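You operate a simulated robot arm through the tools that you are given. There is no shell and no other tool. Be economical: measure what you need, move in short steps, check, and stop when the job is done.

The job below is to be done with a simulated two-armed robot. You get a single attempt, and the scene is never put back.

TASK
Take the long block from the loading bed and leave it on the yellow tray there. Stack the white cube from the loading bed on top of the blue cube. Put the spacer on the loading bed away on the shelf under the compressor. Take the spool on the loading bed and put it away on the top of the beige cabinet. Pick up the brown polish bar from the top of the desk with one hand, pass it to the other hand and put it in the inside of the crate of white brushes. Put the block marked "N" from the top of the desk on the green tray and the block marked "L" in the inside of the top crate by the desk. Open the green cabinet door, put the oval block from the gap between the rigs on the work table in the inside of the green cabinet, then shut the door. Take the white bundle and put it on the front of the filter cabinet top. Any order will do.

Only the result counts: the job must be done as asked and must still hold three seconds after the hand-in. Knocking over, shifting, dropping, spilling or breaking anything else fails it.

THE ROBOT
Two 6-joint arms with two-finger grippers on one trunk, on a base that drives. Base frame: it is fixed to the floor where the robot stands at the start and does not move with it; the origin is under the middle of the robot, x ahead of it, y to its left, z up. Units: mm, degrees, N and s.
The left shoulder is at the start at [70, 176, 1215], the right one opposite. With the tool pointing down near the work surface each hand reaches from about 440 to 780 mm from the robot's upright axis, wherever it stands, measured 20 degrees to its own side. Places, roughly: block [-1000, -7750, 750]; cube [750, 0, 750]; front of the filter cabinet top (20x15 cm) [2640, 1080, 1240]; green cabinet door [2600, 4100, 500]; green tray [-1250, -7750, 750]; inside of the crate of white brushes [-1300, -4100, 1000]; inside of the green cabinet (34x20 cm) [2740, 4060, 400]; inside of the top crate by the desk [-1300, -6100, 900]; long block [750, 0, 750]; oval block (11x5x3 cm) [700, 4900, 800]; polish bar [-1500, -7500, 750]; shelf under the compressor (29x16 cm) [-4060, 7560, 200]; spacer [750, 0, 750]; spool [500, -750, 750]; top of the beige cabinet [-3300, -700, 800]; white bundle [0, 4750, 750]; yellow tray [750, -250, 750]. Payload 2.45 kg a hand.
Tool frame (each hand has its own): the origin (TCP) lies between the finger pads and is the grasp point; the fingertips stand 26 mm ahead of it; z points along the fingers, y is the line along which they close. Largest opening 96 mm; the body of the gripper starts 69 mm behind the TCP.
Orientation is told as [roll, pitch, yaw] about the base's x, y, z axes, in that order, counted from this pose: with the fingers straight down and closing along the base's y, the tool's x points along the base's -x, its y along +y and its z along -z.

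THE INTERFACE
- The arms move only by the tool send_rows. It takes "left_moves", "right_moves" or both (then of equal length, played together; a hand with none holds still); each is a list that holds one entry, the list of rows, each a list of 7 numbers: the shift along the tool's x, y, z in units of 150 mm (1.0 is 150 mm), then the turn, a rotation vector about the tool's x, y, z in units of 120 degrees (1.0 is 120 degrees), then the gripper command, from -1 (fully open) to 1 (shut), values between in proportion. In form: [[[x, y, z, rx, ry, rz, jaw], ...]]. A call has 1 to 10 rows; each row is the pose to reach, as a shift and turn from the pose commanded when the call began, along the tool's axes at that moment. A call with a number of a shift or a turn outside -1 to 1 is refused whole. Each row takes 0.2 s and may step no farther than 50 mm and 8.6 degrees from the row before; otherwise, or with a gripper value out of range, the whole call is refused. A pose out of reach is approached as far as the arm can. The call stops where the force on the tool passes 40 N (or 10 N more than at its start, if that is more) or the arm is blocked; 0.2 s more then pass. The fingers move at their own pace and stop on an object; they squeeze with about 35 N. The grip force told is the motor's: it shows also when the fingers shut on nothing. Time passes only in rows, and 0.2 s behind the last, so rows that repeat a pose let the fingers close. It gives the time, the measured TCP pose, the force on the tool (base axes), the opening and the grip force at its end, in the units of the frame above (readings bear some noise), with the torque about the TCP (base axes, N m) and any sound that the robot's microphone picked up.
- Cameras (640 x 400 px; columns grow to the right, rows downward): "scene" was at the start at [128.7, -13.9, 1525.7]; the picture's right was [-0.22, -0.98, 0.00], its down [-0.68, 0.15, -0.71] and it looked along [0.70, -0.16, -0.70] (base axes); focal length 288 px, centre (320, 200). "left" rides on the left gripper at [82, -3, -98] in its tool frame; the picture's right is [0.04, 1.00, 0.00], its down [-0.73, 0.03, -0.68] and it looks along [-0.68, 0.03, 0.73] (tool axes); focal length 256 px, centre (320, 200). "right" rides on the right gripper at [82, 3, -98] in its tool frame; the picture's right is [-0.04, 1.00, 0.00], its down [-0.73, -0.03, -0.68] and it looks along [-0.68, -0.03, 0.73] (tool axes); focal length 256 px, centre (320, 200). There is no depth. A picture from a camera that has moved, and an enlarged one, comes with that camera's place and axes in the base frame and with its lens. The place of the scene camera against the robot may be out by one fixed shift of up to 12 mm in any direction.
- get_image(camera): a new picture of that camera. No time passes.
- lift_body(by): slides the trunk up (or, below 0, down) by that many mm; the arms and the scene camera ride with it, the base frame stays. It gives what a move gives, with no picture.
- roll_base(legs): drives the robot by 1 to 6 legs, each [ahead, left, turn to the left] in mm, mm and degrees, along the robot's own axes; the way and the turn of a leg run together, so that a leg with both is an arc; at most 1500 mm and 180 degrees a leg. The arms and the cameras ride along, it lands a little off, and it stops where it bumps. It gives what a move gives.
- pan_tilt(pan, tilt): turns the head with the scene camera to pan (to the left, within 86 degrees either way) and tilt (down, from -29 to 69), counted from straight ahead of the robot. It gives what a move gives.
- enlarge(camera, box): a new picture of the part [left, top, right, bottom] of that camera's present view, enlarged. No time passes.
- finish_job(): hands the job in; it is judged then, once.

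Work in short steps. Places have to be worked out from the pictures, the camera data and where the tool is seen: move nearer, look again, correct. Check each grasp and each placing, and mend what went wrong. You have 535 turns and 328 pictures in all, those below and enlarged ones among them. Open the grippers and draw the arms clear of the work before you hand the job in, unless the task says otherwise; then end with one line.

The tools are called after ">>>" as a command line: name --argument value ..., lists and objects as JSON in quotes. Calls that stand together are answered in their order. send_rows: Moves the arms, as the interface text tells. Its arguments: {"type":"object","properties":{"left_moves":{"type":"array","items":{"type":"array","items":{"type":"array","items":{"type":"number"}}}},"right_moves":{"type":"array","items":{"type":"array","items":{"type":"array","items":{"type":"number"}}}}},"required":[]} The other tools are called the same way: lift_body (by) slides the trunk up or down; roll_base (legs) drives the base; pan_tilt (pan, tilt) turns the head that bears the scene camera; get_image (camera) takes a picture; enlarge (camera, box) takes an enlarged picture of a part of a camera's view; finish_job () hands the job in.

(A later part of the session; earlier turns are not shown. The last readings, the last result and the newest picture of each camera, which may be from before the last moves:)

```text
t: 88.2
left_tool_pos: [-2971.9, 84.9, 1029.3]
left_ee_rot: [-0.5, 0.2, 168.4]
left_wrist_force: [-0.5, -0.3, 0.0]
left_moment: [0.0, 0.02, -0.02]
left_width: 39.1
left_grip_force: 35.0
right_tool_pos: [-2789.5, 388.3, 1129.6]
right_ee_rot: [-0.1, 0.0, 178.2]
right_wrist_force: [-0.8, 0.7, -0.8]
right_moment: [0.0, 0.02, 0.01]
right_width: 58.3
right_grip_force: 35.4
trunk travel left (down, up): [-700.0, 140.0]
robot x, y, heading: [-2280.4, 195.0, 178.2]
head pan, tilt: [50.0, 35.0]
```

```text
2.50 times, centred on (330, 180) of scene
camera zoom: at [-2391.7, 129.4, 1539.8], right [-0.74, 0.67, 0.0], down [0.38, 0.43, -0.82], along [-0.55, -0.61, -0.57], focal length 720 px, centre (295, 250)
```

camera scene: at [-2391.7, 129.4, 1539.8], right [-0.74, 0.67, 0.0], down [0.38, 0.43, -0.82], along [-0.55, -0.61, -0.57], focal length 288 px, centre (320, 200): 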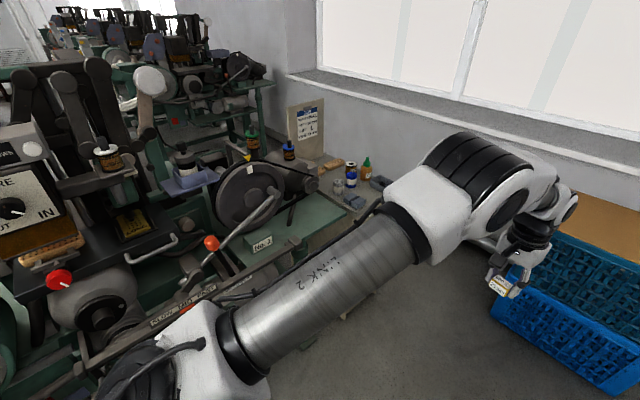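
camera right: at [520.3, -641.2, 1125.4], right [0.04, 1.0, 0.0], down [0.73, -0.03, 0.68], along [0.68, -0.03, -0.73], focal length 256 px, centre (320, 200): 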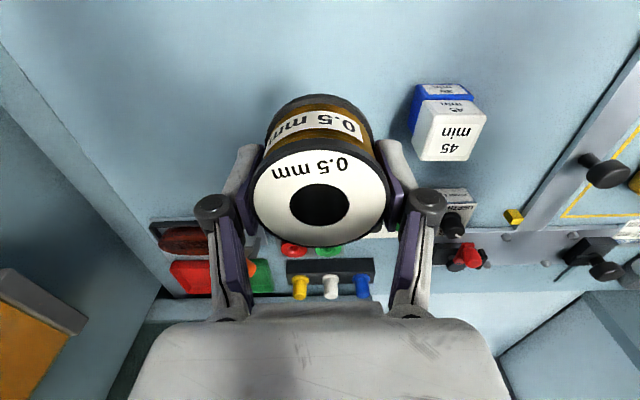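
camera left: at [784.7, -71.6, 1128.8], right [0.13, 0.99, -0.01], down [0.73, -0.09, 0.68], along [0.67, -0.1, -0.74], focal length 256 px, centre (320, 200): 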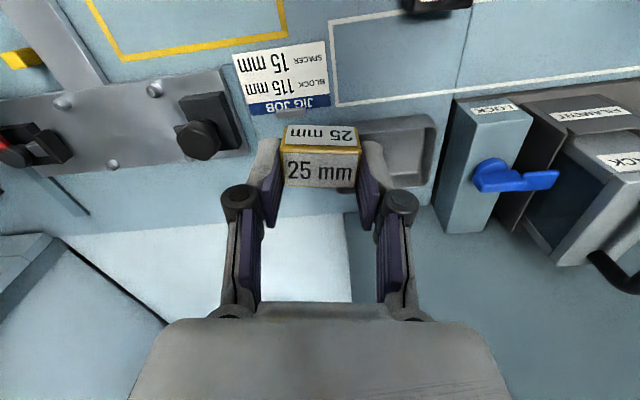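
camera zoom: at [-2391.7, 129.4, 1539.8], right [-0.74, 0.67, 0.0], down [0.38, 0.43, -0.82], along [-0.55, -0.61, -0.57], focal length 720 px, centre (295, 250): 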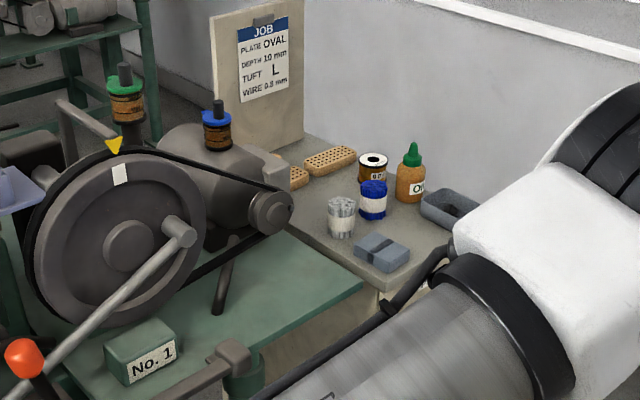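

The cabinet top is cluttered with items; I need to find the free spot. First I raise and retract the left hand for the turn.

>>> send_rows --left_moves '[[[0.1, 0.05, -0.25, 0, 0, 0, 1], [0.25, 0.1, -0.5, 0, 0, 0, 1], [0.45, 0.15, -0.7, 0, 0, 0, 1], [0.7, 0.15, -0.85, 0, 0, 0, 1], [0.95, 0.15, -0.95, 0, 0, 0, 1]]]'

```text
t: 89.5
left_tool_pos: [-2834.6, 32.8, 1172.7]
left_ee_rot: [-0.5, 0.2, 168.4]
left_wrist_force: [0.7, 0.3, -0.3]
left_moment: [-0.01, 0.03, 0.01]
left_width: 38.6
left_grip_force: 34.7
right_tool_pos: [-2786.2, 388.2, 1132.3]
right_ee_rot: [-0.1, -0.1, 178.2]
right_wrist_force: [0.4, 0.3, -1.2]
right_moment: [0.01, -0.02, 0.02]
right_width: 58.0
right_grip_force: 34.7
trunk travel left (down, up): [-700.0, 140.0]
robot x, y, heading: [-2280.2, 189.5, 178.6]
head pan, tilt: [50.0, 35.0]
```

Drive ahead 680 mm and turn left 75° to face the cabinet.

>>> roll_base --legs '[[680, 0, 0], [0, 0, 75]]'

>>> pan_tilt --pan 0 --tilt 45

>>> get_image --camera "scene"

```text
t: 96.4
left_tool_pos: [-2958.9, -368.2, 1171.5]
left_ee_rot: [-0.4, 0.3, -116.9]
left_wrist_force: [0.2, -0.6, -1.0]
left_moment: [-0.01, 0.0, -0.03]
left_width: 38.9
left_grip_force: 34.8
right_tool_pos: [-3289.0, -227.2, 1131.1]
right_ee_rot: [0.0, 0.1, -107.0]
right_wrist_force: [1.4, -0.7, -1.2]
right_moment: [-0.01, -0.01, 0.03]
right_width: 57.6
right_grip_force: 34.7
trunk travel left (down, up): [-700.0, 140.0]
robot x, y, heading: [-2960.1, 212.1, -107.0]
head pan, tilt: [50.0, 35.0]
```

```text
t: 97.6
left_tool_pos: [-2959.3, -369.3, 1171.2]
left_ee_rot: [-0.5, 0.3, -116.9]
left_wrist_force: [0.6, -0.3, -0.8]
left_moment: [-0.02, 0.01, -0.03]
left_width: 39.1
left_grip_force: 34.8
right_tool_pos: [-3290.7, -227.7, 1130.5]
right_ee_rot: [0.0, 0.0, -107.1]
right_wrist_force: [-0.4, 0.0, -1.7]
right_moment: [0.0, -0.02, -0.03]
right_width: 57.5
right_grip_force: 34.9
trunk travel left (down, up): [-700.0, 140.0]
robot x, y, heading: [-2963.1, 210.8, -107.3]
head pan, tilt: [0.0, 45.0]
```

```text
269 pictures are left
camera scene: at [-3002.5, 88.3, 1525.0], right [-0.96, 0.29, 0.0], down [0.21, 0.68, -0.71], along [-0.21, -0.68, -0.71], focal length 288 px, centre (320, 200)
```

scene: 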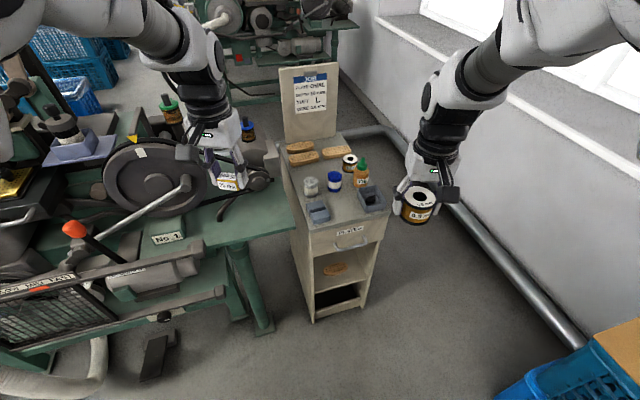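

>>> enlarge --camera "scene" --box '[260, 50, 420, 250]'

```text
2.00 times, centred on (340, 150) of scene
camera zoom: at [-3002.5, 88.3, 1525.0], right [-0.96, 0.29, 0.0], down [0.21, 0.68, -0.71], along [-0.21, -0.68, -0.71], focal length 576 px, centre (280, 300)
```

zoom: 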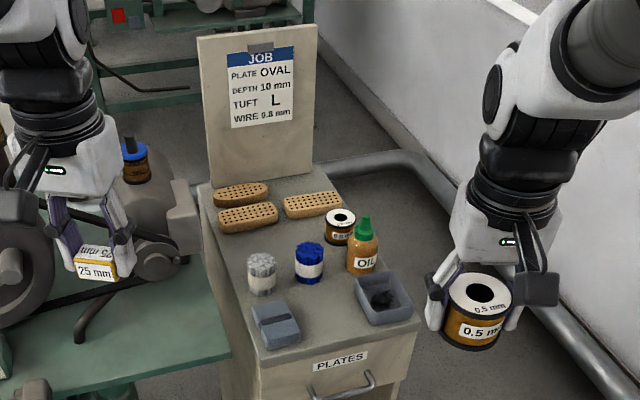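

The top spans x −3137…−3430, y −484…−965 (z≈800). A free gap lies between the grey block and the grey tray at about (−3283,−540). I roll 130 mm ahead and 50 mm left and raise nothing else.

>>> roll_base --legs '[[130, 50, 0]]'

>>> get_image --camera "right"

>>> get_image --camera "scene"

```text
t: 98.9
left_tool_pos: [-2949.8, -507.4, 1172.9]
left_ee_rot: [-0.5, 0.2, -116.9]
left_wrist_force: [-0.1, -0.3, -1.1]
left_moment: [-0.05, -0.01, 0.01]
left_width: 39.1
left_grip_force: 34.8
right_tool_pos: [-3280.9, -365.0, 1131.1]
right_ee_rot: [0.0, -0.1, -107.1]
right_wrist_force: [0.8, 0.6, -1.9]
right_moment: [-0.02, 0.01, 0.0]
right_width: 57.9
right_grip_force: 34.5
trunk travel left (down, up): [-700.0, 140.0]
robot x, y, heading: [-2953.5, 67.4, -106.9]
head pan, tilt: [0.0, 45.0]
```

```text
267 pictures are left
camera right: at [-3253.1, -289.2, 1229.8], right [0.94, -0.33, 0.0], down [-0.24, -0.69, 0.68], along [-0.23, -0.64, -0.73], focal length 256 px, centre (320, 200)
```

right: 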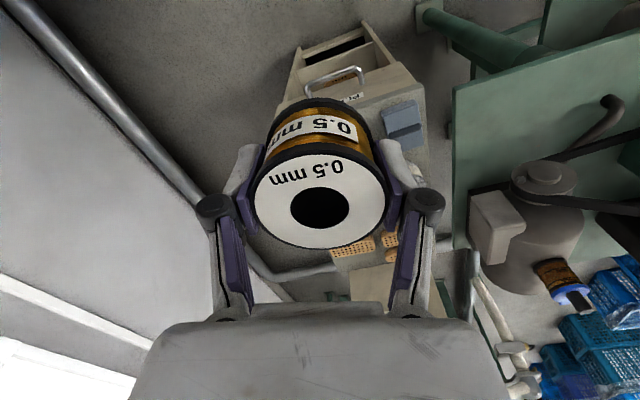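

```text
266 pictures are left
camera scene: at [-2993.3, -49.2, 1525.2], right [-0.96, 0.29, 0.0], down [0.21, 0.67, -0.71], along [-0.21, -0.68, -0.71], focal length 288 px, centre (320, 200)
```

scene: 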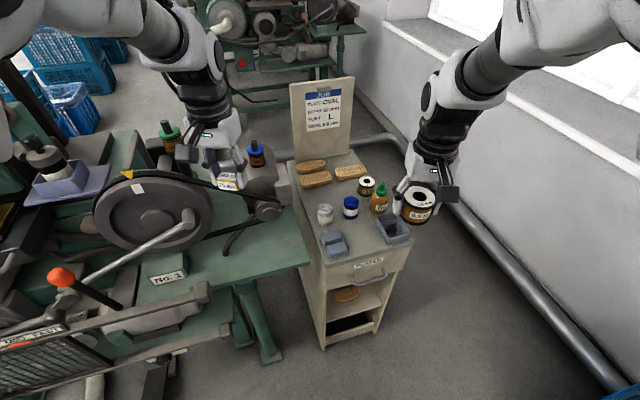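

>>> enlarge --camera "scene" --box '[280, 140, 440, 280]'

```text
2.86 times, centred on (360, 210) of scene
camera zoom: at [-2993.3, -49.2, 1525.2], right [-0.96, 0.29, 0.0], down [0.21, 0.67, -0.71], along [-0.21, -0.68, -0.71], focal length 823 px, centre (206, 171)
```

zoom: 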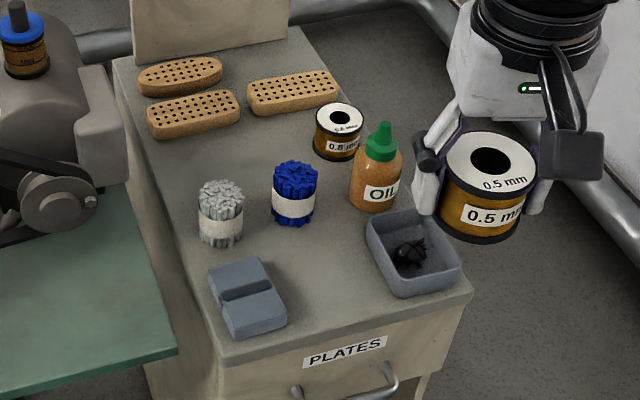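

The gap centre is about (−3288,−539), ~130 mm wide. Move the spool above it and square the grip to the cabinet.

>>> send_rows --right_moves '[[[-0.2, 0.05, 0, 0, 0, -0.04, 1], [-0.4, 0.1, 0, 0, 0, -0.08, 1], [-0.6, 0.16, 0, 0, 0, -0.12, 1], [-0.8, 0.22, 0, 0, 0, -0.14, 1], [-0.97, 0.27, 0, 0, 0, -0.14, 1]]]'

>>> get_image --camera "right"

>>> enlarge --camera "scene" --box '[280, 140, 440, 280]'

```text
t: 100.1
left_tool_pos: [-2949.0, -510.4, 1171.5]
left_ee_rot: [-0.6, 0.3, -116.9]
left_wrist_force: [-0.2, 0.5, -0.7]
left_moment: [0.0, 0.02, -0.02]
left_width: 39.3
left_grip_force: 34.4
right_tool_pos: [-3284.2, -518.8, 1129.3]
right_ee_rot: [-0.1, 0.1, -90.3]
right_wrist_force: [0.4, 0.0, -0.2]
right_moment: [0.0, 0.0, 0.01]
right_width: 57.8
right_grip_force: 34.9
trunk travel left (down, up): [-700.0, 140.0]
robot x, y, heading: [-2953.9, 69.6, -107.0]
head pan, tilt: [0.0, 45.0]
```

```text
264 pictures are left
camera right: at [-3280.7, -438.9, 1227.8], right [1.0, -0.04, 0.0], down [-0.03, -0.73, 0.68], along [-0.03, -0.68, -0.74], focal length 256 px, centre (320, 200)
```

right: 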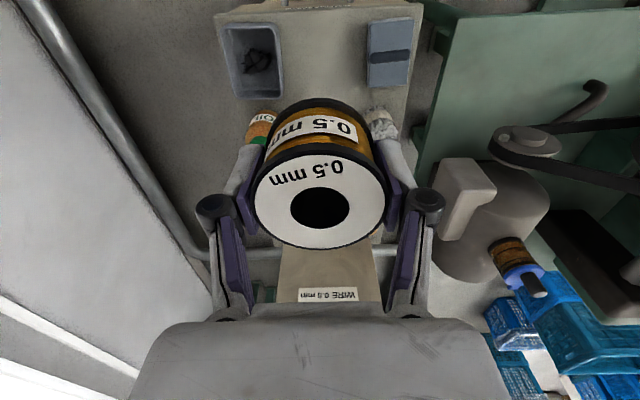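

```text
2.86 times, centred on (360, 210) of scene
camera zoom: at [-2993.7, -53.1, 1524.8], right [-0.96, 0.29, 0.0], down [0.21, 0.68, -0.71], along [-0.21, -0.67, -0.71], focal length 823 px, centre (206, 171)
```

zoom: 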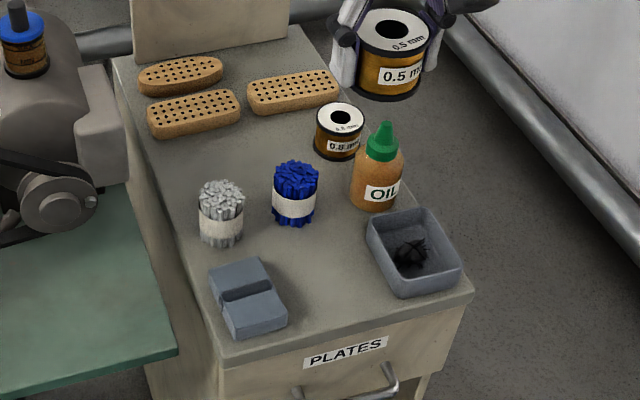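

The hand camera puts the gap centre at x≈−3279. Adjust and descend 140 mm first.

>>> send_rows --right_moves '[[[-0.06, 0.02, 0.1, 0, 0, 0, 1], [-0.12, 0.033, 0.3, 0, 0, 0, 1], [-0.12, 0.033, 0.5, 0, 0, 0, 1], [-0.12, 0.033, 0.75, 0, 0, 0, 1], [-0.12, 0.033, 0.95, 0, 0, 0, 1]]]'

>>> get_image --camera "right"

>>> enlarge --camera "scene" --box '[280, 140, 440, 280]'

```text
t: 101.3
left_tool_pos: [-2950.0, -509.4, 1171.4]
left_ee_rot: [-0.6, 0.3, -116.9]
left_wrist_force: [0.2, 0.0, -0.1]
left_moment: [0.01, -0.01, 0.01]
left_width: 38.8
left_grip_force: 34.7
right_tool_pos: [-3280.9, -537.4, 987.9]
right_ee_rot: [0.0, -0.1, -90.4]
right_wrist_force: [-0.5, 0.3, -0.9]
right_moment: [0.0, -0.04, 0.04]
right_width: 57.8
right_grip_force: 35.2
trunk travel left (down, up): [-700.0, 140.0]
robot x, y, heading: [-2950.1, 74.4, -107.2]
head pan, tilt: [0.0, 45.0]
```

```text
262 pictures are left
camera right: at [-3276.5, -456.1, 1086.4], right [1.0, -0.05, 0.0], down [-0.03, -0.73, 0.68], along [-0.03, -0.68, -0.73], focal length 256 px, centre (320, 200)
```

right: 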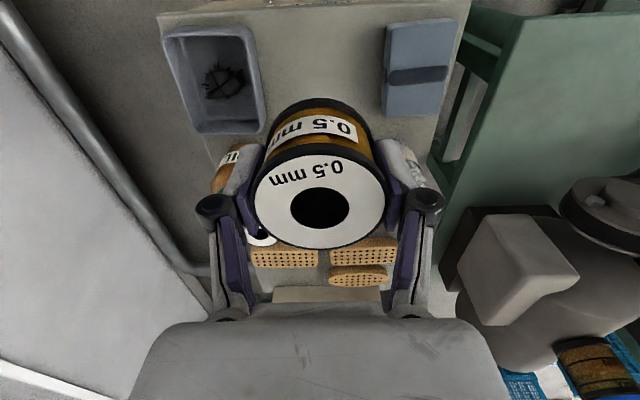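

```text
2.86 times, centred on (360, 210) of scene
camera zoom: at [-2994.0, -53.0, 1524.9], right [-0.96, 0.29, 0.0], down [0.21, 0.68, -0.71], along [-0.21, -0.67, -0.71], focal length 823 px, centre (206, 171)
```

zoom: 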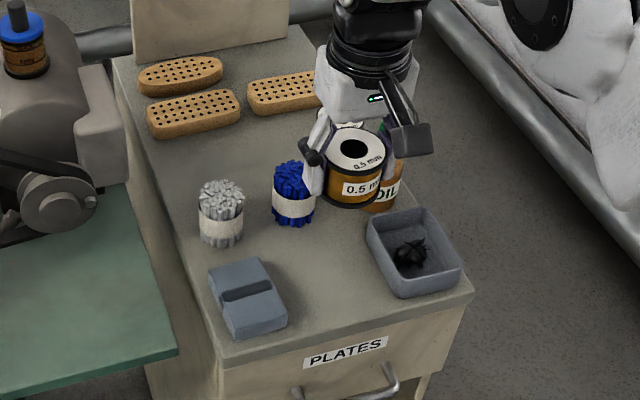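

Predicted landing is in the gap centre. Descend to TCP≈855.

>>> send_rows --right_moves '[[[0, 0, 0.2, 0, 0, 0, 1], [0, 0, 0.4, 0, 0, 0, 1], [0, 0, 0.6, 0, 0, 0, 1], [0, 0, 0.78, 0, 0, 0, 1], [0, 0, 0.88, 0, 0, 0, 1]]]'

>>> enlarge --camera "scene" --box '[300, 160, 420, 270]'

>>> get_image --camera "right"

```text
t: 102.5
left_tool_pos: [-2950.2, -508.2, 1171.5]
left_ee_rot: [-0.5, 0.3, -116.9]
left_wrist_force: [0.9, 0.1, 0.4]
left_moment: [-0.01, 0.02, -0.01]
left_width: 39.1
left_grip_force: 35.0
right_tool_pos: [-3279.3, -536.1, 855.8]
right_ee_rot: [0.0, 0.0, -90.3]
right_wrist_force: [-0.2, -0.2, -1.9]
right_moment: [0.0, 0.0, 0.0]
right_width: 57.5
right_grip_force: 35.2
trunk travel left (down, up): [-700.0, 140.0]
robot x, y, heading: [-2949.4, 72.0, -107.3]
head pan, tilt: [0.0, 45.0]
```

```text
3.64 times, centred on (360, 215) of scene
camera zoom: at [-2993.5, -51.9, 1525.0], right [-0.96, 0.29, 0.0], down [0.21, 0.68, -0.71], along [-0.21, -0.68, -0.71], focal length 1048 px, centre (174, 146)
```

zoom: 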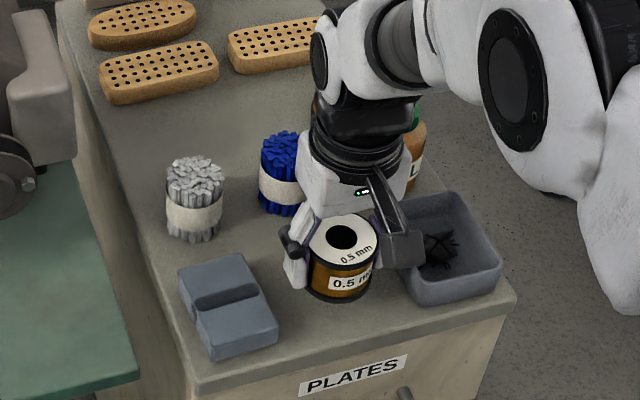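

```text
259 pictures are left
camera right: at [-3275.7, -455.5, 954.0], right [1.0, -0.05, 0.0], down [-0.03, -0.73, 0.68], along [-0.03, -0.68, -0.73], focal length 256 px, centre (320, 200)
```

right: 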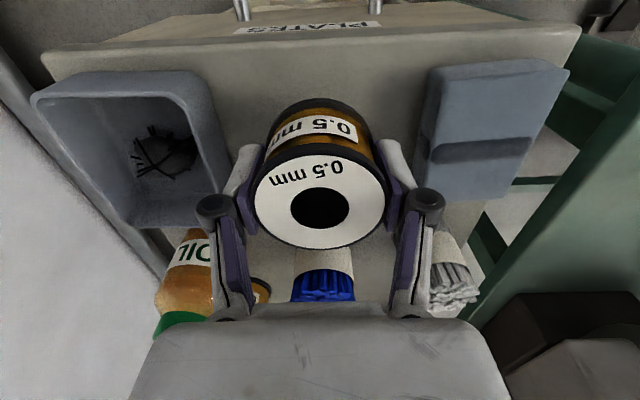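

Good fit. Lower slowly to contact.

>>> send_rows --right_moves '[[[0, 0.01, 0.05, 0, 0, 0, 1], [0, 0.01, 0.08, 0, 0, 0, 1], [0, 0.01, 0.1, 0, 0, 0, 1], [0, 0.01, 0.115, 0, 0, 0, 1]]]'

```text
t: 103.5
left_tool_pos: [-2949.6, -509.2, 1171.8]
left_ee_rot: [-0.5, 0.3, -116.9]
left_wrist_force: [-0.1, 0.2, 0.4]
left_moment: [0.0, 0.03, -0.03]
left_width: 39.0
left_grip_force: 35.3
right_tool_pos: [-3277.5, -536.7, 839.1]
right_ee_rot: [0.0, 0.0, -90.2]
right_wrist_force: [-1.0, -0.4, -1.6]
right_moment: [-0.04, 0.01, 0.01]
right_width: 57.5
right_grip_force: 35.1
trunk travel left (down, up): [-700.0, 140.0]
robot x, y, heading: [-2950.1, 67.7, -106.9]
head pan, tilt: [0.0, 45.0]
```

>>> send_rows --right_moves '[[[0, 0, 0.02, 0, 0, 0, 1], [0, 0, 0.035, 0, 0, 0, 1], [0, 0, 0.05, 0, 0, 0, 1], [0, 0, 0.065, 0, 0, 0, 1], [0, 0, 0.08, 0, 0, 0, 1]]]'

```text
t: 104.7
left_tool_pos: [-2949.4, -506.6, 1172.3]
left_ee_rot: [-0.5, 0.1, -116.9]
left_wrist_force: [-0.9, 0.2, 0.3]
left_moment: [0.0, -0.01, 0.0]
left_width: 38.8
left_grip_force: 35.5
right_tool_pos: [-3277.5, -536.8, 828.8]
right_ee_rot: [-0.1, -0.1, -90.3]
right_wrist_force: [-0.2, -0.4, 9.9]
right_moment: [0.3, -0.18, 0.0]
right_width: 57.4
right_grip_force: 35.3
trunk travel left (down, up): [-700.0, 140.0]
robot x, y, heading: [-2952.9, 69.3, -107.4]
head pan, tilt: [0.0, 45.0]
```

Contact at ~10 N. Open to ~72 mm and rise.

>>> send_rows --right_moves '[[[0, 0, 0, 0, 0, 0, -0.2], [0, 0, 0, 0, 0, 0, -0.45], [0, 0, -0.05, 0, 0, 0, -0.45], [0, 0, -0.2, 0, 0, 0, -0.45], [0, 0, -0.45, 0, 0, 0, -0.45], [0, 0, -0.7, 0, 0, 0, -0.45], [0, 0, -0.95, 0, 0, 0, -0.45]]]'

>>> get_image --camera "right"

```text
t: 106.3
left_tool_pos: [-2949.9, -506.9, 1172.6]
left_ee_rot: [-0.4, 0.3, -117.0]
left_wrist_force: [-0.9, 0.1, -0.5]
left_moment: [0.01, 0.04, 0.0]
left_width: 38.9
left_grip_force: 35.1
right_tool_pos: [-3276.0, -534.5, 970.3]
right_ee_rot: [0.1, 0.0, -90.3]
right_wrist_force: [0.2, -1.4, 0.8]
right_moment: [0.01, -0.02, 0.01]
right_width: 69.7
right_grip_force: 0.1
trunk travel left (down, up): [-700.0, 140.0]
robot x, y, heading: [-2954.0, 70.4, -107.4]
head pan, tilt: [0.0, 45.0]
```

```text
258 pictures are left
camera right: at [-3273.1, -453.6, 1068.6], right [1.0, -0.05, 0.0], down [-0.03, -0.73, 0.68], along [-0.03, -0.68, -0.73], focal length 256 px, centre (320, 200)
```

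right: 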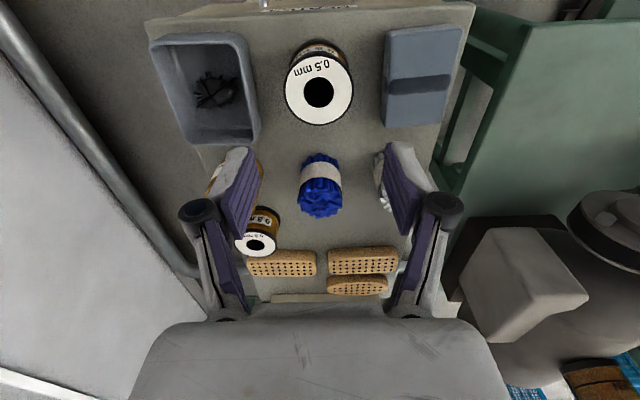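

Spool is in place. I raise and retract the right hand.

>>> send_rows --right_moves '[[[0, 0, -0.3, 0, 0, 0, -0.45], [0.1, 0, -0.6, 0, 0, 0, -0.3], [0.3, 0, -0.9, 0, 0, 0, 0], [0.55, 0, -1, 0, 0, 0, 0.5], [0.8, 0, -1, 0, 0, 0, 1]]]'

>>> roll_base --legs '[[-500, 0, 0], [0, 0, -100]]'

>>> pan_tilt --pan -60 --tilt 20

>>> get_image --camera "scene"

```text
refused: row 3 steps farther than a row can; nothing moved
```

```text
t: 113.5
left_tool_pos: [-3374.3, 647.6, 1171.6]
left_ee_rot: [-0.5, 0.2, 143.0]
left_wrist_force: [0.2, 0.4, -0.5]
left_moment: [0.01, 0.02, 0.0]
left_width: 38.7
left_grip_force: 35.3
right_tool_pos: [-3344.9, 974.2, 968.9]
right_ee_rot: [0.0, 0.0, 169.7]
right_wrist_force: [0.4, 0.0, -0.3]
right_moment: [0.02, 0.0, 0.02]
right_width: 69.5
right_grip_force: 0.1
trunk travel left (down, up): [-700.0, 140.0]
robot x, y, heading: [-2805.2, 548.9, 152.9]
head pan, tilt: [0.0, 45.0]
```

```text
t: 114.8
left_tool_pos: [-3375.8, 648.7, 1171.4]
left_ee_rot: [-0.5, 0.3, 143.0]
left_wrist_force: [0.8, 0.8, -0.5]
left_moment: [-0.05, -0.02, 0.0]
left_width: 39.0
left_grip_force: 35.0
right_tool_pos: [-3344.8, 975.3, 970.1]
right_ee_rot: [0.0, -0.1, 169.6]
right_wrist_force: [-0.3, 0.1, -0.3]
right_moment: [0.0, 0.0, -0.01]
right_width: 69.7
right_grip_force: 0.1
trunk travel left (down, up): [-700.0, 140.0]
robot x, y, heading: [-2804.5, 551.0, 152.8]
head pan, tilt: [-60.0, 20.0]
```

```text
257 pictures are left
camera scene: at [-2855.9, 669.7, 1563.6], right [1.0, 0.05, 0.0], down [0.02, -0.34, -0.94], along [-0.05, 0.94, -0.34], focal length 288 px, centre (320, 200)
```

scene: 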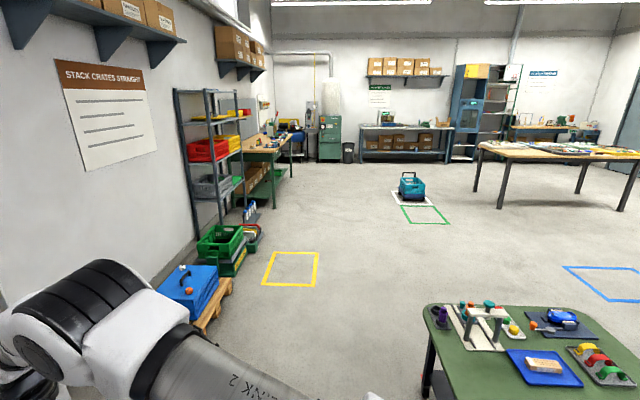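

The corridor toward +y at x≈−3050 is clear. First raise and retract the right hand with legal step sizes.

>>> send_rows --right_moves '[[[0, 0, -0.25, 0, 0, 0, 0], [0.1, 0, -0.5, 0, 0, 0, 0.5], [0.25, 0, -0.75, 0, 0, 0, 1], [0.4, 0, -0.95, 0, 0, 0, 1], [0.65, 0, -1, 0, 0, 0, 1]]]'

```text
t: 116.0
left_tool_pos: [-3374.2, 645.4, 1172.3]
left_ee_rot: [-0.4, 0.2, 143.0]
left_wrist_force: [0.6, -0.4, -0.4]
left_moment: [-0.01, 0.03, -0.01]
left_width: 38.9
left_grip_force: 35.3
right_tool_pos: [-3245.9, 956.3, 1120.2]
right_ee_rot: [0.0, -0.1, 169.5]
right_wrist_force: [0.2, -0.3, -0.4]
right_moment: [0.01, 0.0, 0.03]
right_width: 0.0
right_grip_force: 28.7
trunk travel left (down, up): [-700.0, 140.0]
robot x, y, heading: [-2803.6, 547.7, 152.7]
head pan, tilt: [-60.0, 20.0]
```

Turn to face +y, sidestep left 250 mm, drive 3000 mm.

>>> roll_base --legs '[[0, 0, -63], [0, 250, 0], [1500, 0, 0], [1500, 0, 0]]'

>>> pan_tilt --pan 15 --tilt 22

>>> get_image --camera "scene"

```text
t: 134.6
left_tool_pos: [-3266.8, 4099.5, 1170.8]
left_ee_rot: [-0.5, 0.3, 80.8]
left_wrist_force: [0.6, -0.2, -0.2]
left_moment: [-0.01, 0.03, 0.01]
left_width: 39.1
left_grip_force: 34.9
right_tool_pos: [-2934.8, 4132.5, 1119.4]
right_ee_rot: [0.1, 0.0, 107.4]
right_wrist_force: [0.8, 0.2, 0.5]
right_moment: [-0.01, -0.04, -0.01]
right_width: 0.0
right_grip_force: 28.7
trunk travel left (down, up): [-700.0, 140.0]
robot x, y, heading: [-3085.1, 3547.3, 90.7]
head pan, tilt: [-60.0, 20.0]
```

```text
t: 136.1
left_tool_pos: [-3266.7, 4099.1, 1170.4]
left_ee_rot: [-0.5, 0.4, 80.9]
left_wrist_force: [-0.2, 0.6, -0.5]
left_moment: [0.01, -0.03, 0.0]
left_width: 38.7
left_grip_force: 35.1
right_tool_pos: [-2935.1, 4132.8, 1119.3]
right_ee_rot: [0.0, 0.1, 107.4]
right_wrist_force: [-0.1, 0.2, 0.6]
right_moment: [0.01, 0.01, -0.02]
right_width: 0.2
right_grip_force: 28.8
trunk travel left (down, up): [-700.0, 140.0]
robot x, y, heading: [-3085.5, 3544.8, 90.5]
head pan, tilt: [15.0, 22.0]
```

```text
256 pictures are left
camera scene: at [-3114.2, 3693.6, 1560.4], right [0.96, 0.27, 0.0], down [0.1, -0.36, -0.93], along [-0.25, 0.89, -0.37], focal length 288 px, centre (320, 200)
```

scene: 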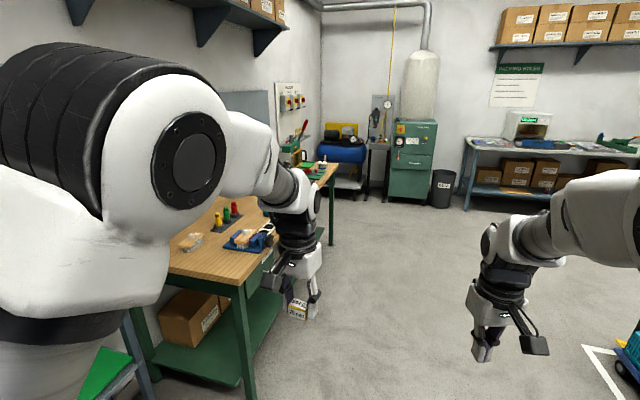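

The compressor stands at the end of the bench; zoom on its shelf.

>>> enlarge --camera "scene" --box '[300, 110, 420, 210]'

```text
4.00 times, centred on (360, 160) of scene
camera zoom: at [-3114.2, 3693.6, 1560.4], right [0.96, 0.27, 0.0], down [0.1, -0.36, -0.93], along [-0.25, 0.89, -0.37], focal length 1153 px, centre (160, 360)
```

zoom: 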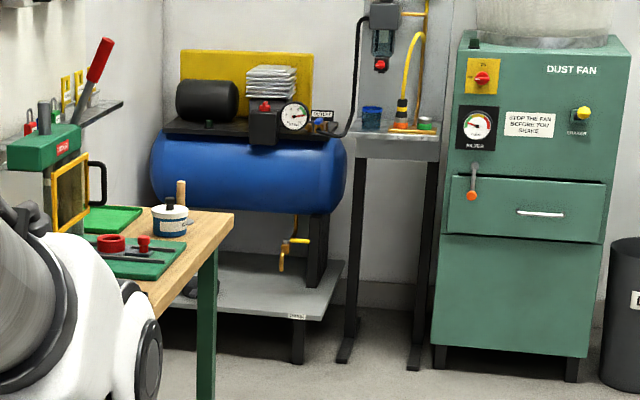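

I drive 2900 mm ahead along the aisle and look again at the compressor shelf.

>>> roll_base --legs '[[1450, 0, 0], [1400, 0, 0]]'

>>> pan_tilt --pan 40 --tilt 35

>>> get_image --camera "scene"

```text
t: 149.9
left_tool_pos: [-3323.7, 6942.8, 1172.8]
left_ee_rot: [-0.6, 0.2, 81.8]
left_wrist_force: [0.6, -0.4, -1.2]
left_moment: [-0.01, 0.03, 0.01]
left_width: 38.7
left_grip_force: 35.2
right_tool_pos: [-2991.5, 6982.1, 1119.0]
right_ee_rot: [0.0, 0.0, 108.4]
right_wrist_force: [-0.2, 0.5, 0.3]
right_moment: [0.02, -0.02, 0.0]
right_width: 0.1
right_grip_force: 28.6
trunk travel left (down, up): [-700.0, 140.0]
robot x, y, heading: [-3137.4, 6396.2, 91.7]
head pan, tilt: [15.0, 22.0]
```

```text
t: 150.8
left_tool_pos: [-3322.5, 6943.5, 1172.6]
left_ee_rot: [-0.6, 0.4, 81.9]
left_wrist_force: [0.3, -0.1, -0.4]
left_moment: [0.0, 0.0, 0.0]
left_width: 39.1
left_grip_force: 35.3
right_tool_pos: [-2990.9, 6981.0, 1118.5]
right_ee_rot: [0.0, 0.0, 108.4]
right_wrist_force: [0.3, 0.5, -0.3]
right_moment: [-0.03, 0.05, 0.0]
right_width: 0.0
right_grip_force: 28.1
trunk travel left (down, up): [-700.0, 140.0]
robot x, y, heading: [-3132.7, 6395.2, 91.6]
head pan, tilt: [40.0, 35.0]
```

```text
254 pictures are left
camera scene: at [-3195.4, 6516.7, 1539.9], right [0.75, 0.66, 0.0], down [0.38, -0.43, -0.82], along [-0.54, 0.61, -0.57], focal length 288 px, centre (320, 200)
```

scene: 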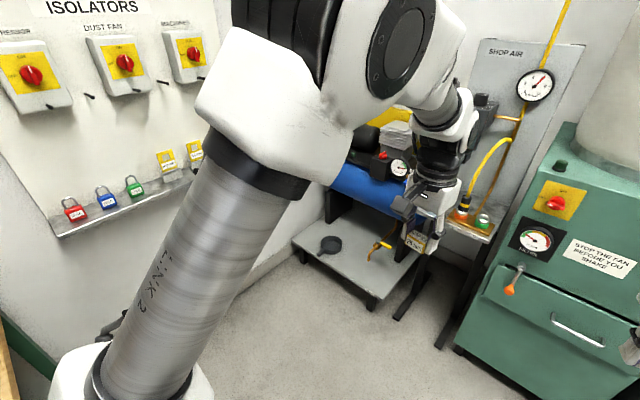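

>>> enlarge --camera "scene" --box '[260, 140, 460, 330]'

```text
2.11 times, centred on (360, 235) of scene
camera zoom: at [-3195.4, 6516.7, 1539.9], right [0.75, 0.66, 0.0], down [0.38, -0.43, -0.82], along [-0.54, 0.61, -0.57], focal length 607 px, centre (236, 126)
```

zoom: 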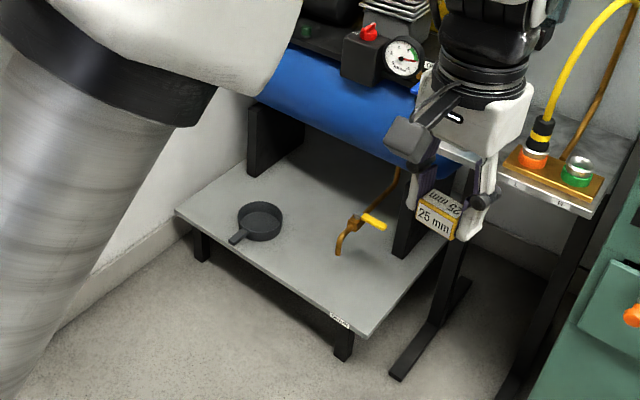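

The shelf front edge is at y≈7460, x −4300…−3583; a drip pan sits at (−4068,7619). Free spot for the spacer: about (−3958,7530). I retract the right hand first.

>>> send_rows --right_moves '[[[0.25, 0, 0, 0, 0, 0, 1], [0.5, 0, 0, 0, 0, 0, 1], [0.75, 0, 0, 0, 0, 0, 1], [0.95, 0, 0, 0, 0, 0, 1]]]'

```text
t: 151.8
left_tool_pos: [-3322.2, 6941.5, 1172.6]
left_ee_rot: [-0.5, 0.4, 81.7]
left_wrist_force: [-0.5, 0.6, -0.6]
left_moment: [0.0, 0.01, 0.03]
left_width: 39.2
left_grip_force: 35.4
right_tool_pos: [-2946.3, 6843.9, 1119.5]
right_ee_rot: [0.0, -0.1, 108.4]
right_wrist_force: [0.0, 0.3, 0.2]
right_moment: [0.03, -0.01, 0.0]
right_width: 0.2
right_grip_force: 28.7
trunk travel left (down, up): [-700.0, 140.0]
robot x, y, heading: [-3133.4, 6397.2, 91.5]
head pan, tilt: [40.0, 35.0]
```

Drive: left 200, ahead 480, left 360.

>>> roll_base --legs '[[0, 200, 0], [480, 0, 0], [0, 360, 0]]'

>>> pan_tilt --pan 0 --tilt 50

>>> get_image --camera "scene"

```text
t: 157.7
left_tool_pos: [-3889.8, 7406.8, 1171.5]
left_ee_rot: [-0.5, 0.3, 81.5]
left_wrist_force: [0.2, 0.8, -0.5]
left_moment: [-0.01, 0.0, 0.0]
left_width: 39.0
left_grip_force: 35.0
right_tool_pos: [-3513.2, 7307.4, 1119.1]
right_ee_rot: [0.0, 0.1, 108.1]
right_wrist_force: [0.5, 0.8, 0.0]
right_moment: [0.01, -0.01, -0.01]
right_width: 0.2
right_grip_force: 28.8
trunk travel left (down, up): [-700.0, 140.0]
robot x, y, heading: [-3704.0, 6857.2, 91.3]
head pan, tilt: [40.0, 35.0]
```

```text
t: 158.8
left_tool_pos: [-3888.8, 7405.8, 1171.6]
left_ee_rot: [-0.5, 0.3, 81.6]
left_wrist_force: [0.0, -0.2, -0.4]
left_moment: [-0.01, -0.03, 0.0]
left_width: 38.8
left_grip_force: 35.1
right_tool_pos: [-3515.0, 7308.0, 1118.9]
right_ee_rot: [0.0, 0.0, 108.0]
right_wrist_force: [0.4, -0.6, -0.1]
right_moment: [0.04, 0.02, -0.02]
right_width: 0.0
right_grip_force: 28.8
trunk travel left (down, up): [-700.0, 140.0]
robot x, y, heading: [-3705.8, 6856.9, 90.8]
head pan, tilt: [0.0, 50.0]
```

```text
252 pictures are left
camera scene: at [-3707.4, 6990.2, 1518.1], right [1.0, 0.02, 0.0], down [0.02, -0.77, -0.64], along [-0.02, 0.64, -0.77], focal length 288 px, centre (320, 200)
```

scene: 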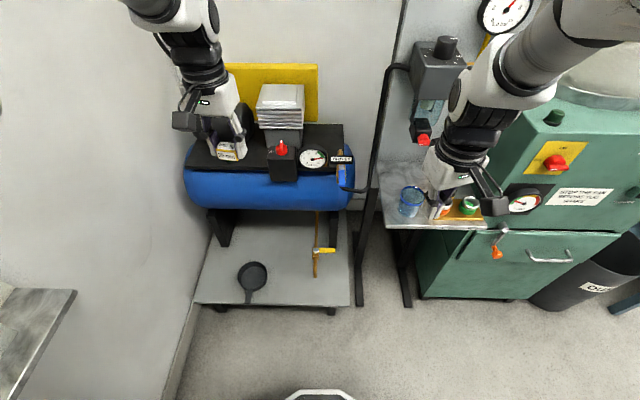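

Clear top view: pan at (−4059,7595), free spot at about (−3945,7515). I lower the trunk 600 mm.

>>> lift_body --by -600

>>> get_image --camera "scene"

>>> get_image --camera "left"

```text
refused: -600 is not a number from -400 to 400
```

```text
251 pictures are left
camera scene: at [-3707.4, 6990.2, 1518.1], right [1.0, 0.02, 0.0], down [0.02, -0.77, -0.64], along [-0.02, 0.64, -0.77], focal length 288 px, centre (320, 200)
```

scene: 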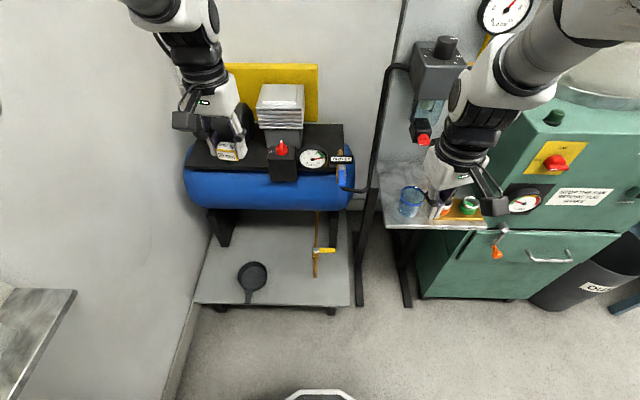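

```text
250 pictures are left
camera left: at [-3898.8, 7326.1, 1270.9], right [-0.99, 0.11, -0.01], down [0.07, 0.73, 0.68], along [0.08, 0.67, -0.74], focal length 256 px, centre (320, 200)
```

left: 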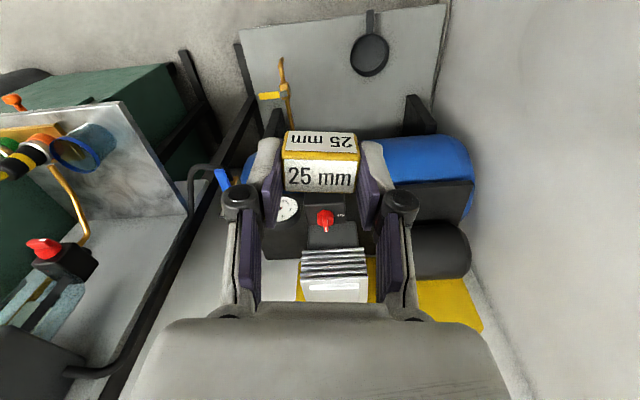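

The lift takes at most 400 per call; I lower 350 then 250.

>>> lift_body --by -350

>>> lift_body --by -250

>>> get_image --camera "left"

>>> get_image --camera "scene"

```text
t: 162.2
left_tool_pos: [-3889.4, 7407.5, 821.6]
left_ee_rot: [-0.5, 0.3, 81.6]
left_wrist_force: [0.1, 0.9, -0.5]
left_moment: [0.0, -0.03, -0.03]
left_width: 39.0
left_grip_force: 35.1
right_tool_pos: [-3514.8, 7309.1, 769.6]
right_ee_rot: [0.0, 0.0, 108.1]
right_wrist_force: [-0.5, 0.2, -0.1]
right_moment: [-0.02, 0.01, 0.02]
right_width: 0.0
right_grip_force: 28.0
trunk travel left (down, up): [-350.0, 490.0]
robot x, y, heading: [-3701.9, 6859.8, 91.3]
head pan, tilt: [0.0, 50.0]
```

```text
t: 164.8
left_tool_pos: [-3888.2, 7406.2, 572.0]
left_ee_rot: [-0.4, 0.3, 81.6]
left_wrist_force: [-0.5, -0.3, -0.4]
left_moment: [-0.03, 0.0, -0.04]
left_width: 38.8
left_grip_force: 35.1
right_tool_pos: [-3513.9, 7307.6, 519.0]
right_ee_rot: [0.0, 0.0, 108.1]
right_wrist_force: [-0.1, -0.7, 0.5]
right_moment: [0.0, -0.01, -0.01]
right_width: 0.1
right_grip_force: 28.6
trunk travel left (down, up): [-100.0, 740.0]
robot x, y, heading: [-3706.4, 6862.0, 91.4]
head pan, tilt: [0.0, 50.0]
```

```text
249 pictures are left
camera left: at [-3899.2, 7325.8, 671.0], right [-0.99, 0.11, -0.01], down [0.07, 0.73, 0.68], along [0.08, 0.67, -0.74], focal length 256 px, centre (320, 200)
```

left: 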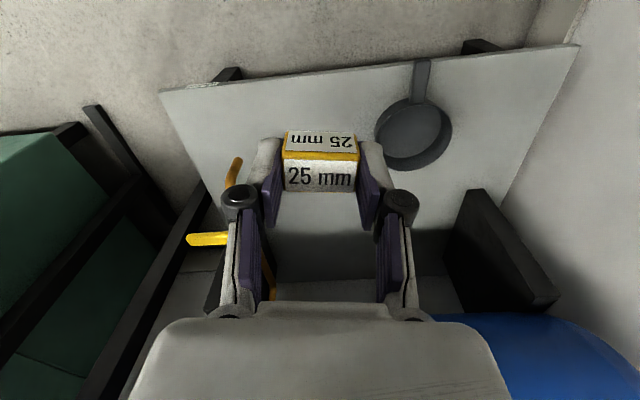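

```text
248 pictures are left
camera scene: at [-3707.7, 6989.9, 918.2], right [1.0, 0.02, 0.0], down [0.02, -0.77, -0.64], along [-0.01, 0.64, -0.77], focal length 288 px, centre (320, 200)
```

scene: 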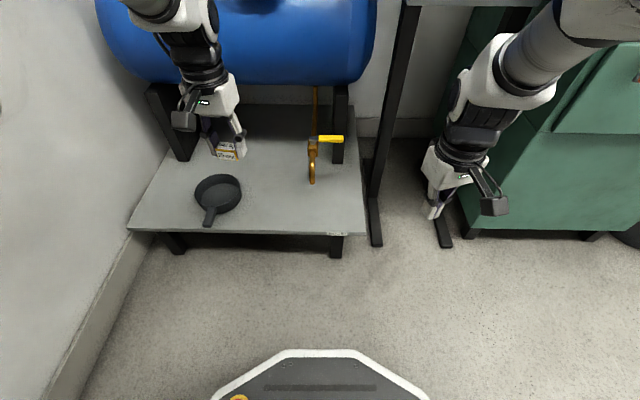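

The base and shelf are clear. Move above the spot and partway down.

>>> send_rows --left_moves '[[[-0.15, 0.12, 0.1, 0, 0, 0, 1], [-0.32, 0.24, 0.25, 0, 0, 0, 1], [-0.5, 0.36, 0.4, 0, 0, 0, 1], [-0.66, 0.48, 0.55, 0, 0, 0, 1], [-0.66, 0.48, 0.8, 0, 0, 0, 1], [-0.66, 0.48, 1.0, 0, 0, 0, 1]]]'

>>> get_image --camera "left"

>>> get_image --camera "scene"

```text
t: 166.2
left_tool_pos: [-3944.6, 7513.8, 419.8]
left_ee_rot: [-0.4, 0.1, 81.5]
left_wrist_force: [0.5, 0.2, -0.9]
left_moment: [-0.01, 0.02, 0.0]
left_width: 38.9
left_grip_force: 35.3
right_tool_pos: [-3514.4, 7308.1, 518.5]
right_ee_rot: [0.1, 0.1, 108.1]
right_wrist_force: [-0.2, -0.1, 0.3]
right_moment: [0.01, -0.03, -0.02]
right_width: 0.0
right_grip_force: 28.0
trunk travel left (down, up): [-100.0, 740.0]
robot x, y, heading: [-3701.1, 6858.3, 91.4]
head pan, tilt: [0.0, 50.0]
```

```text
247 pictures are left
camera left: at [-3954.3, 7434.1, 519.4], right [-0.99, 0.11, -0.01], down [0.07, 0.73, 0.68], along [0.08, 0.67, -0.74], focal length 256 px, centre (320, 200)
```

left: 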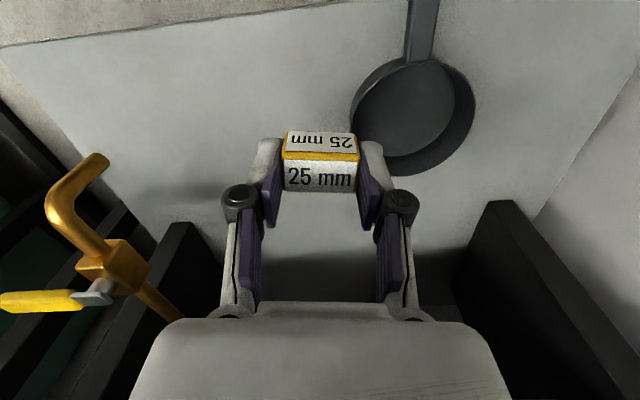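

```text
246 pictures are left
camera scene: at [-3707.8, 6990.2, 918.1], right [1.0, 0.02, 0.0], down [0.02, -0.77, -0.64], along [-0.01, 0.64, -0.77], focal length 288 px, centre (320, 200)
```

scene: 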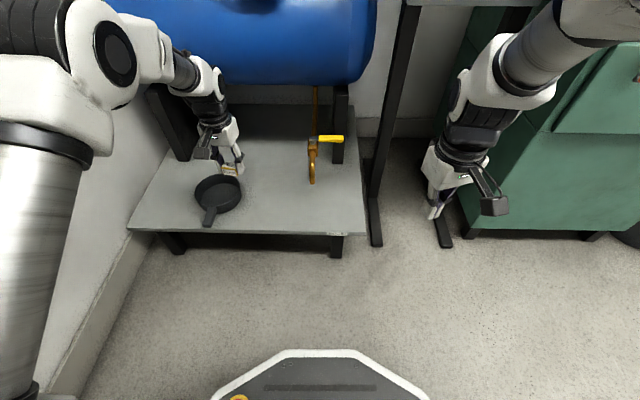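

Projected landing point is clear of the pan by ~60 mm. Descend to TCP≈275.

>>> send_rows --left_moves '[[[0, 0, 0.25, 0, 0, 0, 1], [0, 0, 0.5, 0, 0, 0, 1], [0, 0, 0.75, 0, 0, 0, 1], [0, 0, 0.95, 0, 0, 0, 1]]]'

>>> get_image --camera "left"

```text
t: 167.2
left_tool_pos: [-3942.5, 7514.1, 277.3]
left_ee_rot: [-0.5, 0.1, 81.6]
left_wrist_force: [-0.1, -0.1, -0.7]
left_moment: [0.01, 0.0, 0.01]
left_width: 38.9
left_grip_force: 34.9
right_tool_pos: [-3514.3, 7307.3, 520.5]
right_ee_rot: [-0.1, 0.0, 108.1]
right_wrist_force: [0.1, 0.4, 0.2]
right_moment: [0.0, 0.01, 0.04]
right_width: 0.0
right_grip_force: 28.2
trunk travel left (down, up): [-100.0, 740.0]
robot x, y, heading: [-3704.2, 6860.6, 91.4]
head pan, tilt: [0.0, 50.0]
```

```text
245 pictures are left
camera left: at [-3952.6, 7433.0, 377.0], right [-0.99, 0.11, -0.01], down [0.07, 0.73, 0.68], along [0.08, 0.67, -0.74], focal length 256 px, centre (320, 200)
```

left: 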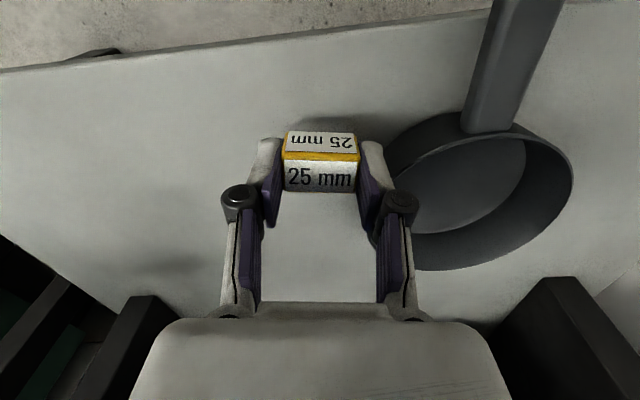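

Clear of the pan by >30 mm. Lower to contact.

>>> send_rows --left_moves '[[[0, 0, 0.08, 0, 0, 0, 1], [0, 0, 0.14, 0, 0, 0, 1], [0, 0, 0.17, 0, 0, 0, 1], [0, 0, 0.19, 0, 0, 0, 1], [0, 0, 0.21, 0, 0, 0, 1], [0, 0, 0.23, 0, 0, 0, 1], [0, 0, 0.25, 0, 0, 0, 1]]]'

```text
t: 168.8
left_tool_pos: [-3943.9, 7513.3, 240.3]
left_ee_rot: [-0.4, 0.2, 81.6]
left_wrist_force: [0.2, 0.5, -0.3]
left_moment: [0.02, 0.02, -0.01]
left_width: 39.1
left_grip_force: 34.9
right_tool_pos: [-3515.1, 7307.4, 520.1]
right_ee_rot: [-0.1, -0.1, 108.2]
right_wrist_force: [-0.2, -0.7, 0.0]
right_moment: [-0.02, -0.01, -0.02]
right_width: 0.0
right_grip_force: 28.3
trunk travel left (down, up): [-100.0, 740.0]
robot x, y, heading: [-3705.1, 6857.3, 91.4]
head pan, tilt: [0.0, 50.0]
```

>>> send_rows --left_moves '[[[0, 0, 0.02, 0, 0, 0, 1], [0, 0, 0.04, 0, 0, 0, 1], [0, 0, 0.06, 0, 0, 0, 1], [0, 0, 0.08, 0, 0, 0, 1], [0, 0, 0.1, 0, 0, 0, 1], [0, 0, 0.12, 0, 0, 0, 1]]]'

```text
t: 170.2
left_tool_pos: [-3943.4, 7512.7, 228.8]
left_ee_rot: [-0.4, -0.1, 81.6]
left_wrist_force: [-3.0, -0.1, 33.5]
left_moment: [0.03, 0.14, 0.02]
left_width: 39.7
left_grip_force: 35.0
right_tool_pos: [-3513.7, 7307.5, 520.9]
right_ee_rot: [0.1, -0.1, 108.0]
right_wrist_force: [-0.3, -0.3, 0.2]
right_moment: [0.01, 0.01, 0.02]
right_width: 0.0
right_grip_force: 28.9
trunk travel left (down, up): [-100.0, 740.0]
robot x, y, heading: [-3704.1, 6860.3, 91.2]
head pan, tilt: [0.0, 50.0]
```

Contact. Ease off, open and rise.

>>> send_rows --left_moves '[[[0, 0, -0.04, 0, 0, 0, 1], [0, 0, -0.04, 0, 0, 0, 0], [0, 0, -0.04, 0, 0, 0, -0.3], [0, 0, -0.1, 0, 0, 0, -0.3], [0, 0, -0.3, 0, 0, 0, -0.3], [0, 0, -0.6, 0, 0, 0, -0.3], [0, 0, -0.9, 0, 0, 0, -0.3]]]'

>>> get_image --camera "left"

```text
t: 171.8
left_tool_pos: [-3943.9, 7513.1, 357.3]
left_ee_rot: [-0.5, 0.3, 81.5]
left_wrist_force: [-0.1, 0.6, 0.2]
left_moment: [0.02, -0.01, 0.0]
left_width: 62.1
left_grip_force: 0.1
right_tool_pos: [-3512.9, 7307.1, 518.8]
right_ee_rot: [0.0, 0.1, 108.0]
right_wrist_force: [-0.4, -0.3, 0.5]
right_moment: [-0.03, -0.02, -0.02]
right_width: 0.0
right_grip_force: 28.9
trunk travel left (down, up): [-100.0, 740.0]
robot x, y, heading: [-3705.1, 6859.8, 91.3]
head pan, tilt: [0.0, 50.0]
```

```text
244 pictures are left
camera left: at [-3954.1, 7433.3, 456.5], right [-0.99, 0.11, -0.01], down [0.07, 0.73, 0.68], along [0.08, 0.67, -0.74], focal length 256 px, centre (320, 200)
```

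left: 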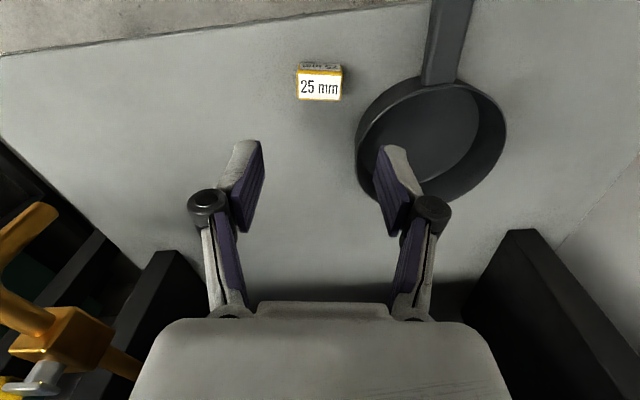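

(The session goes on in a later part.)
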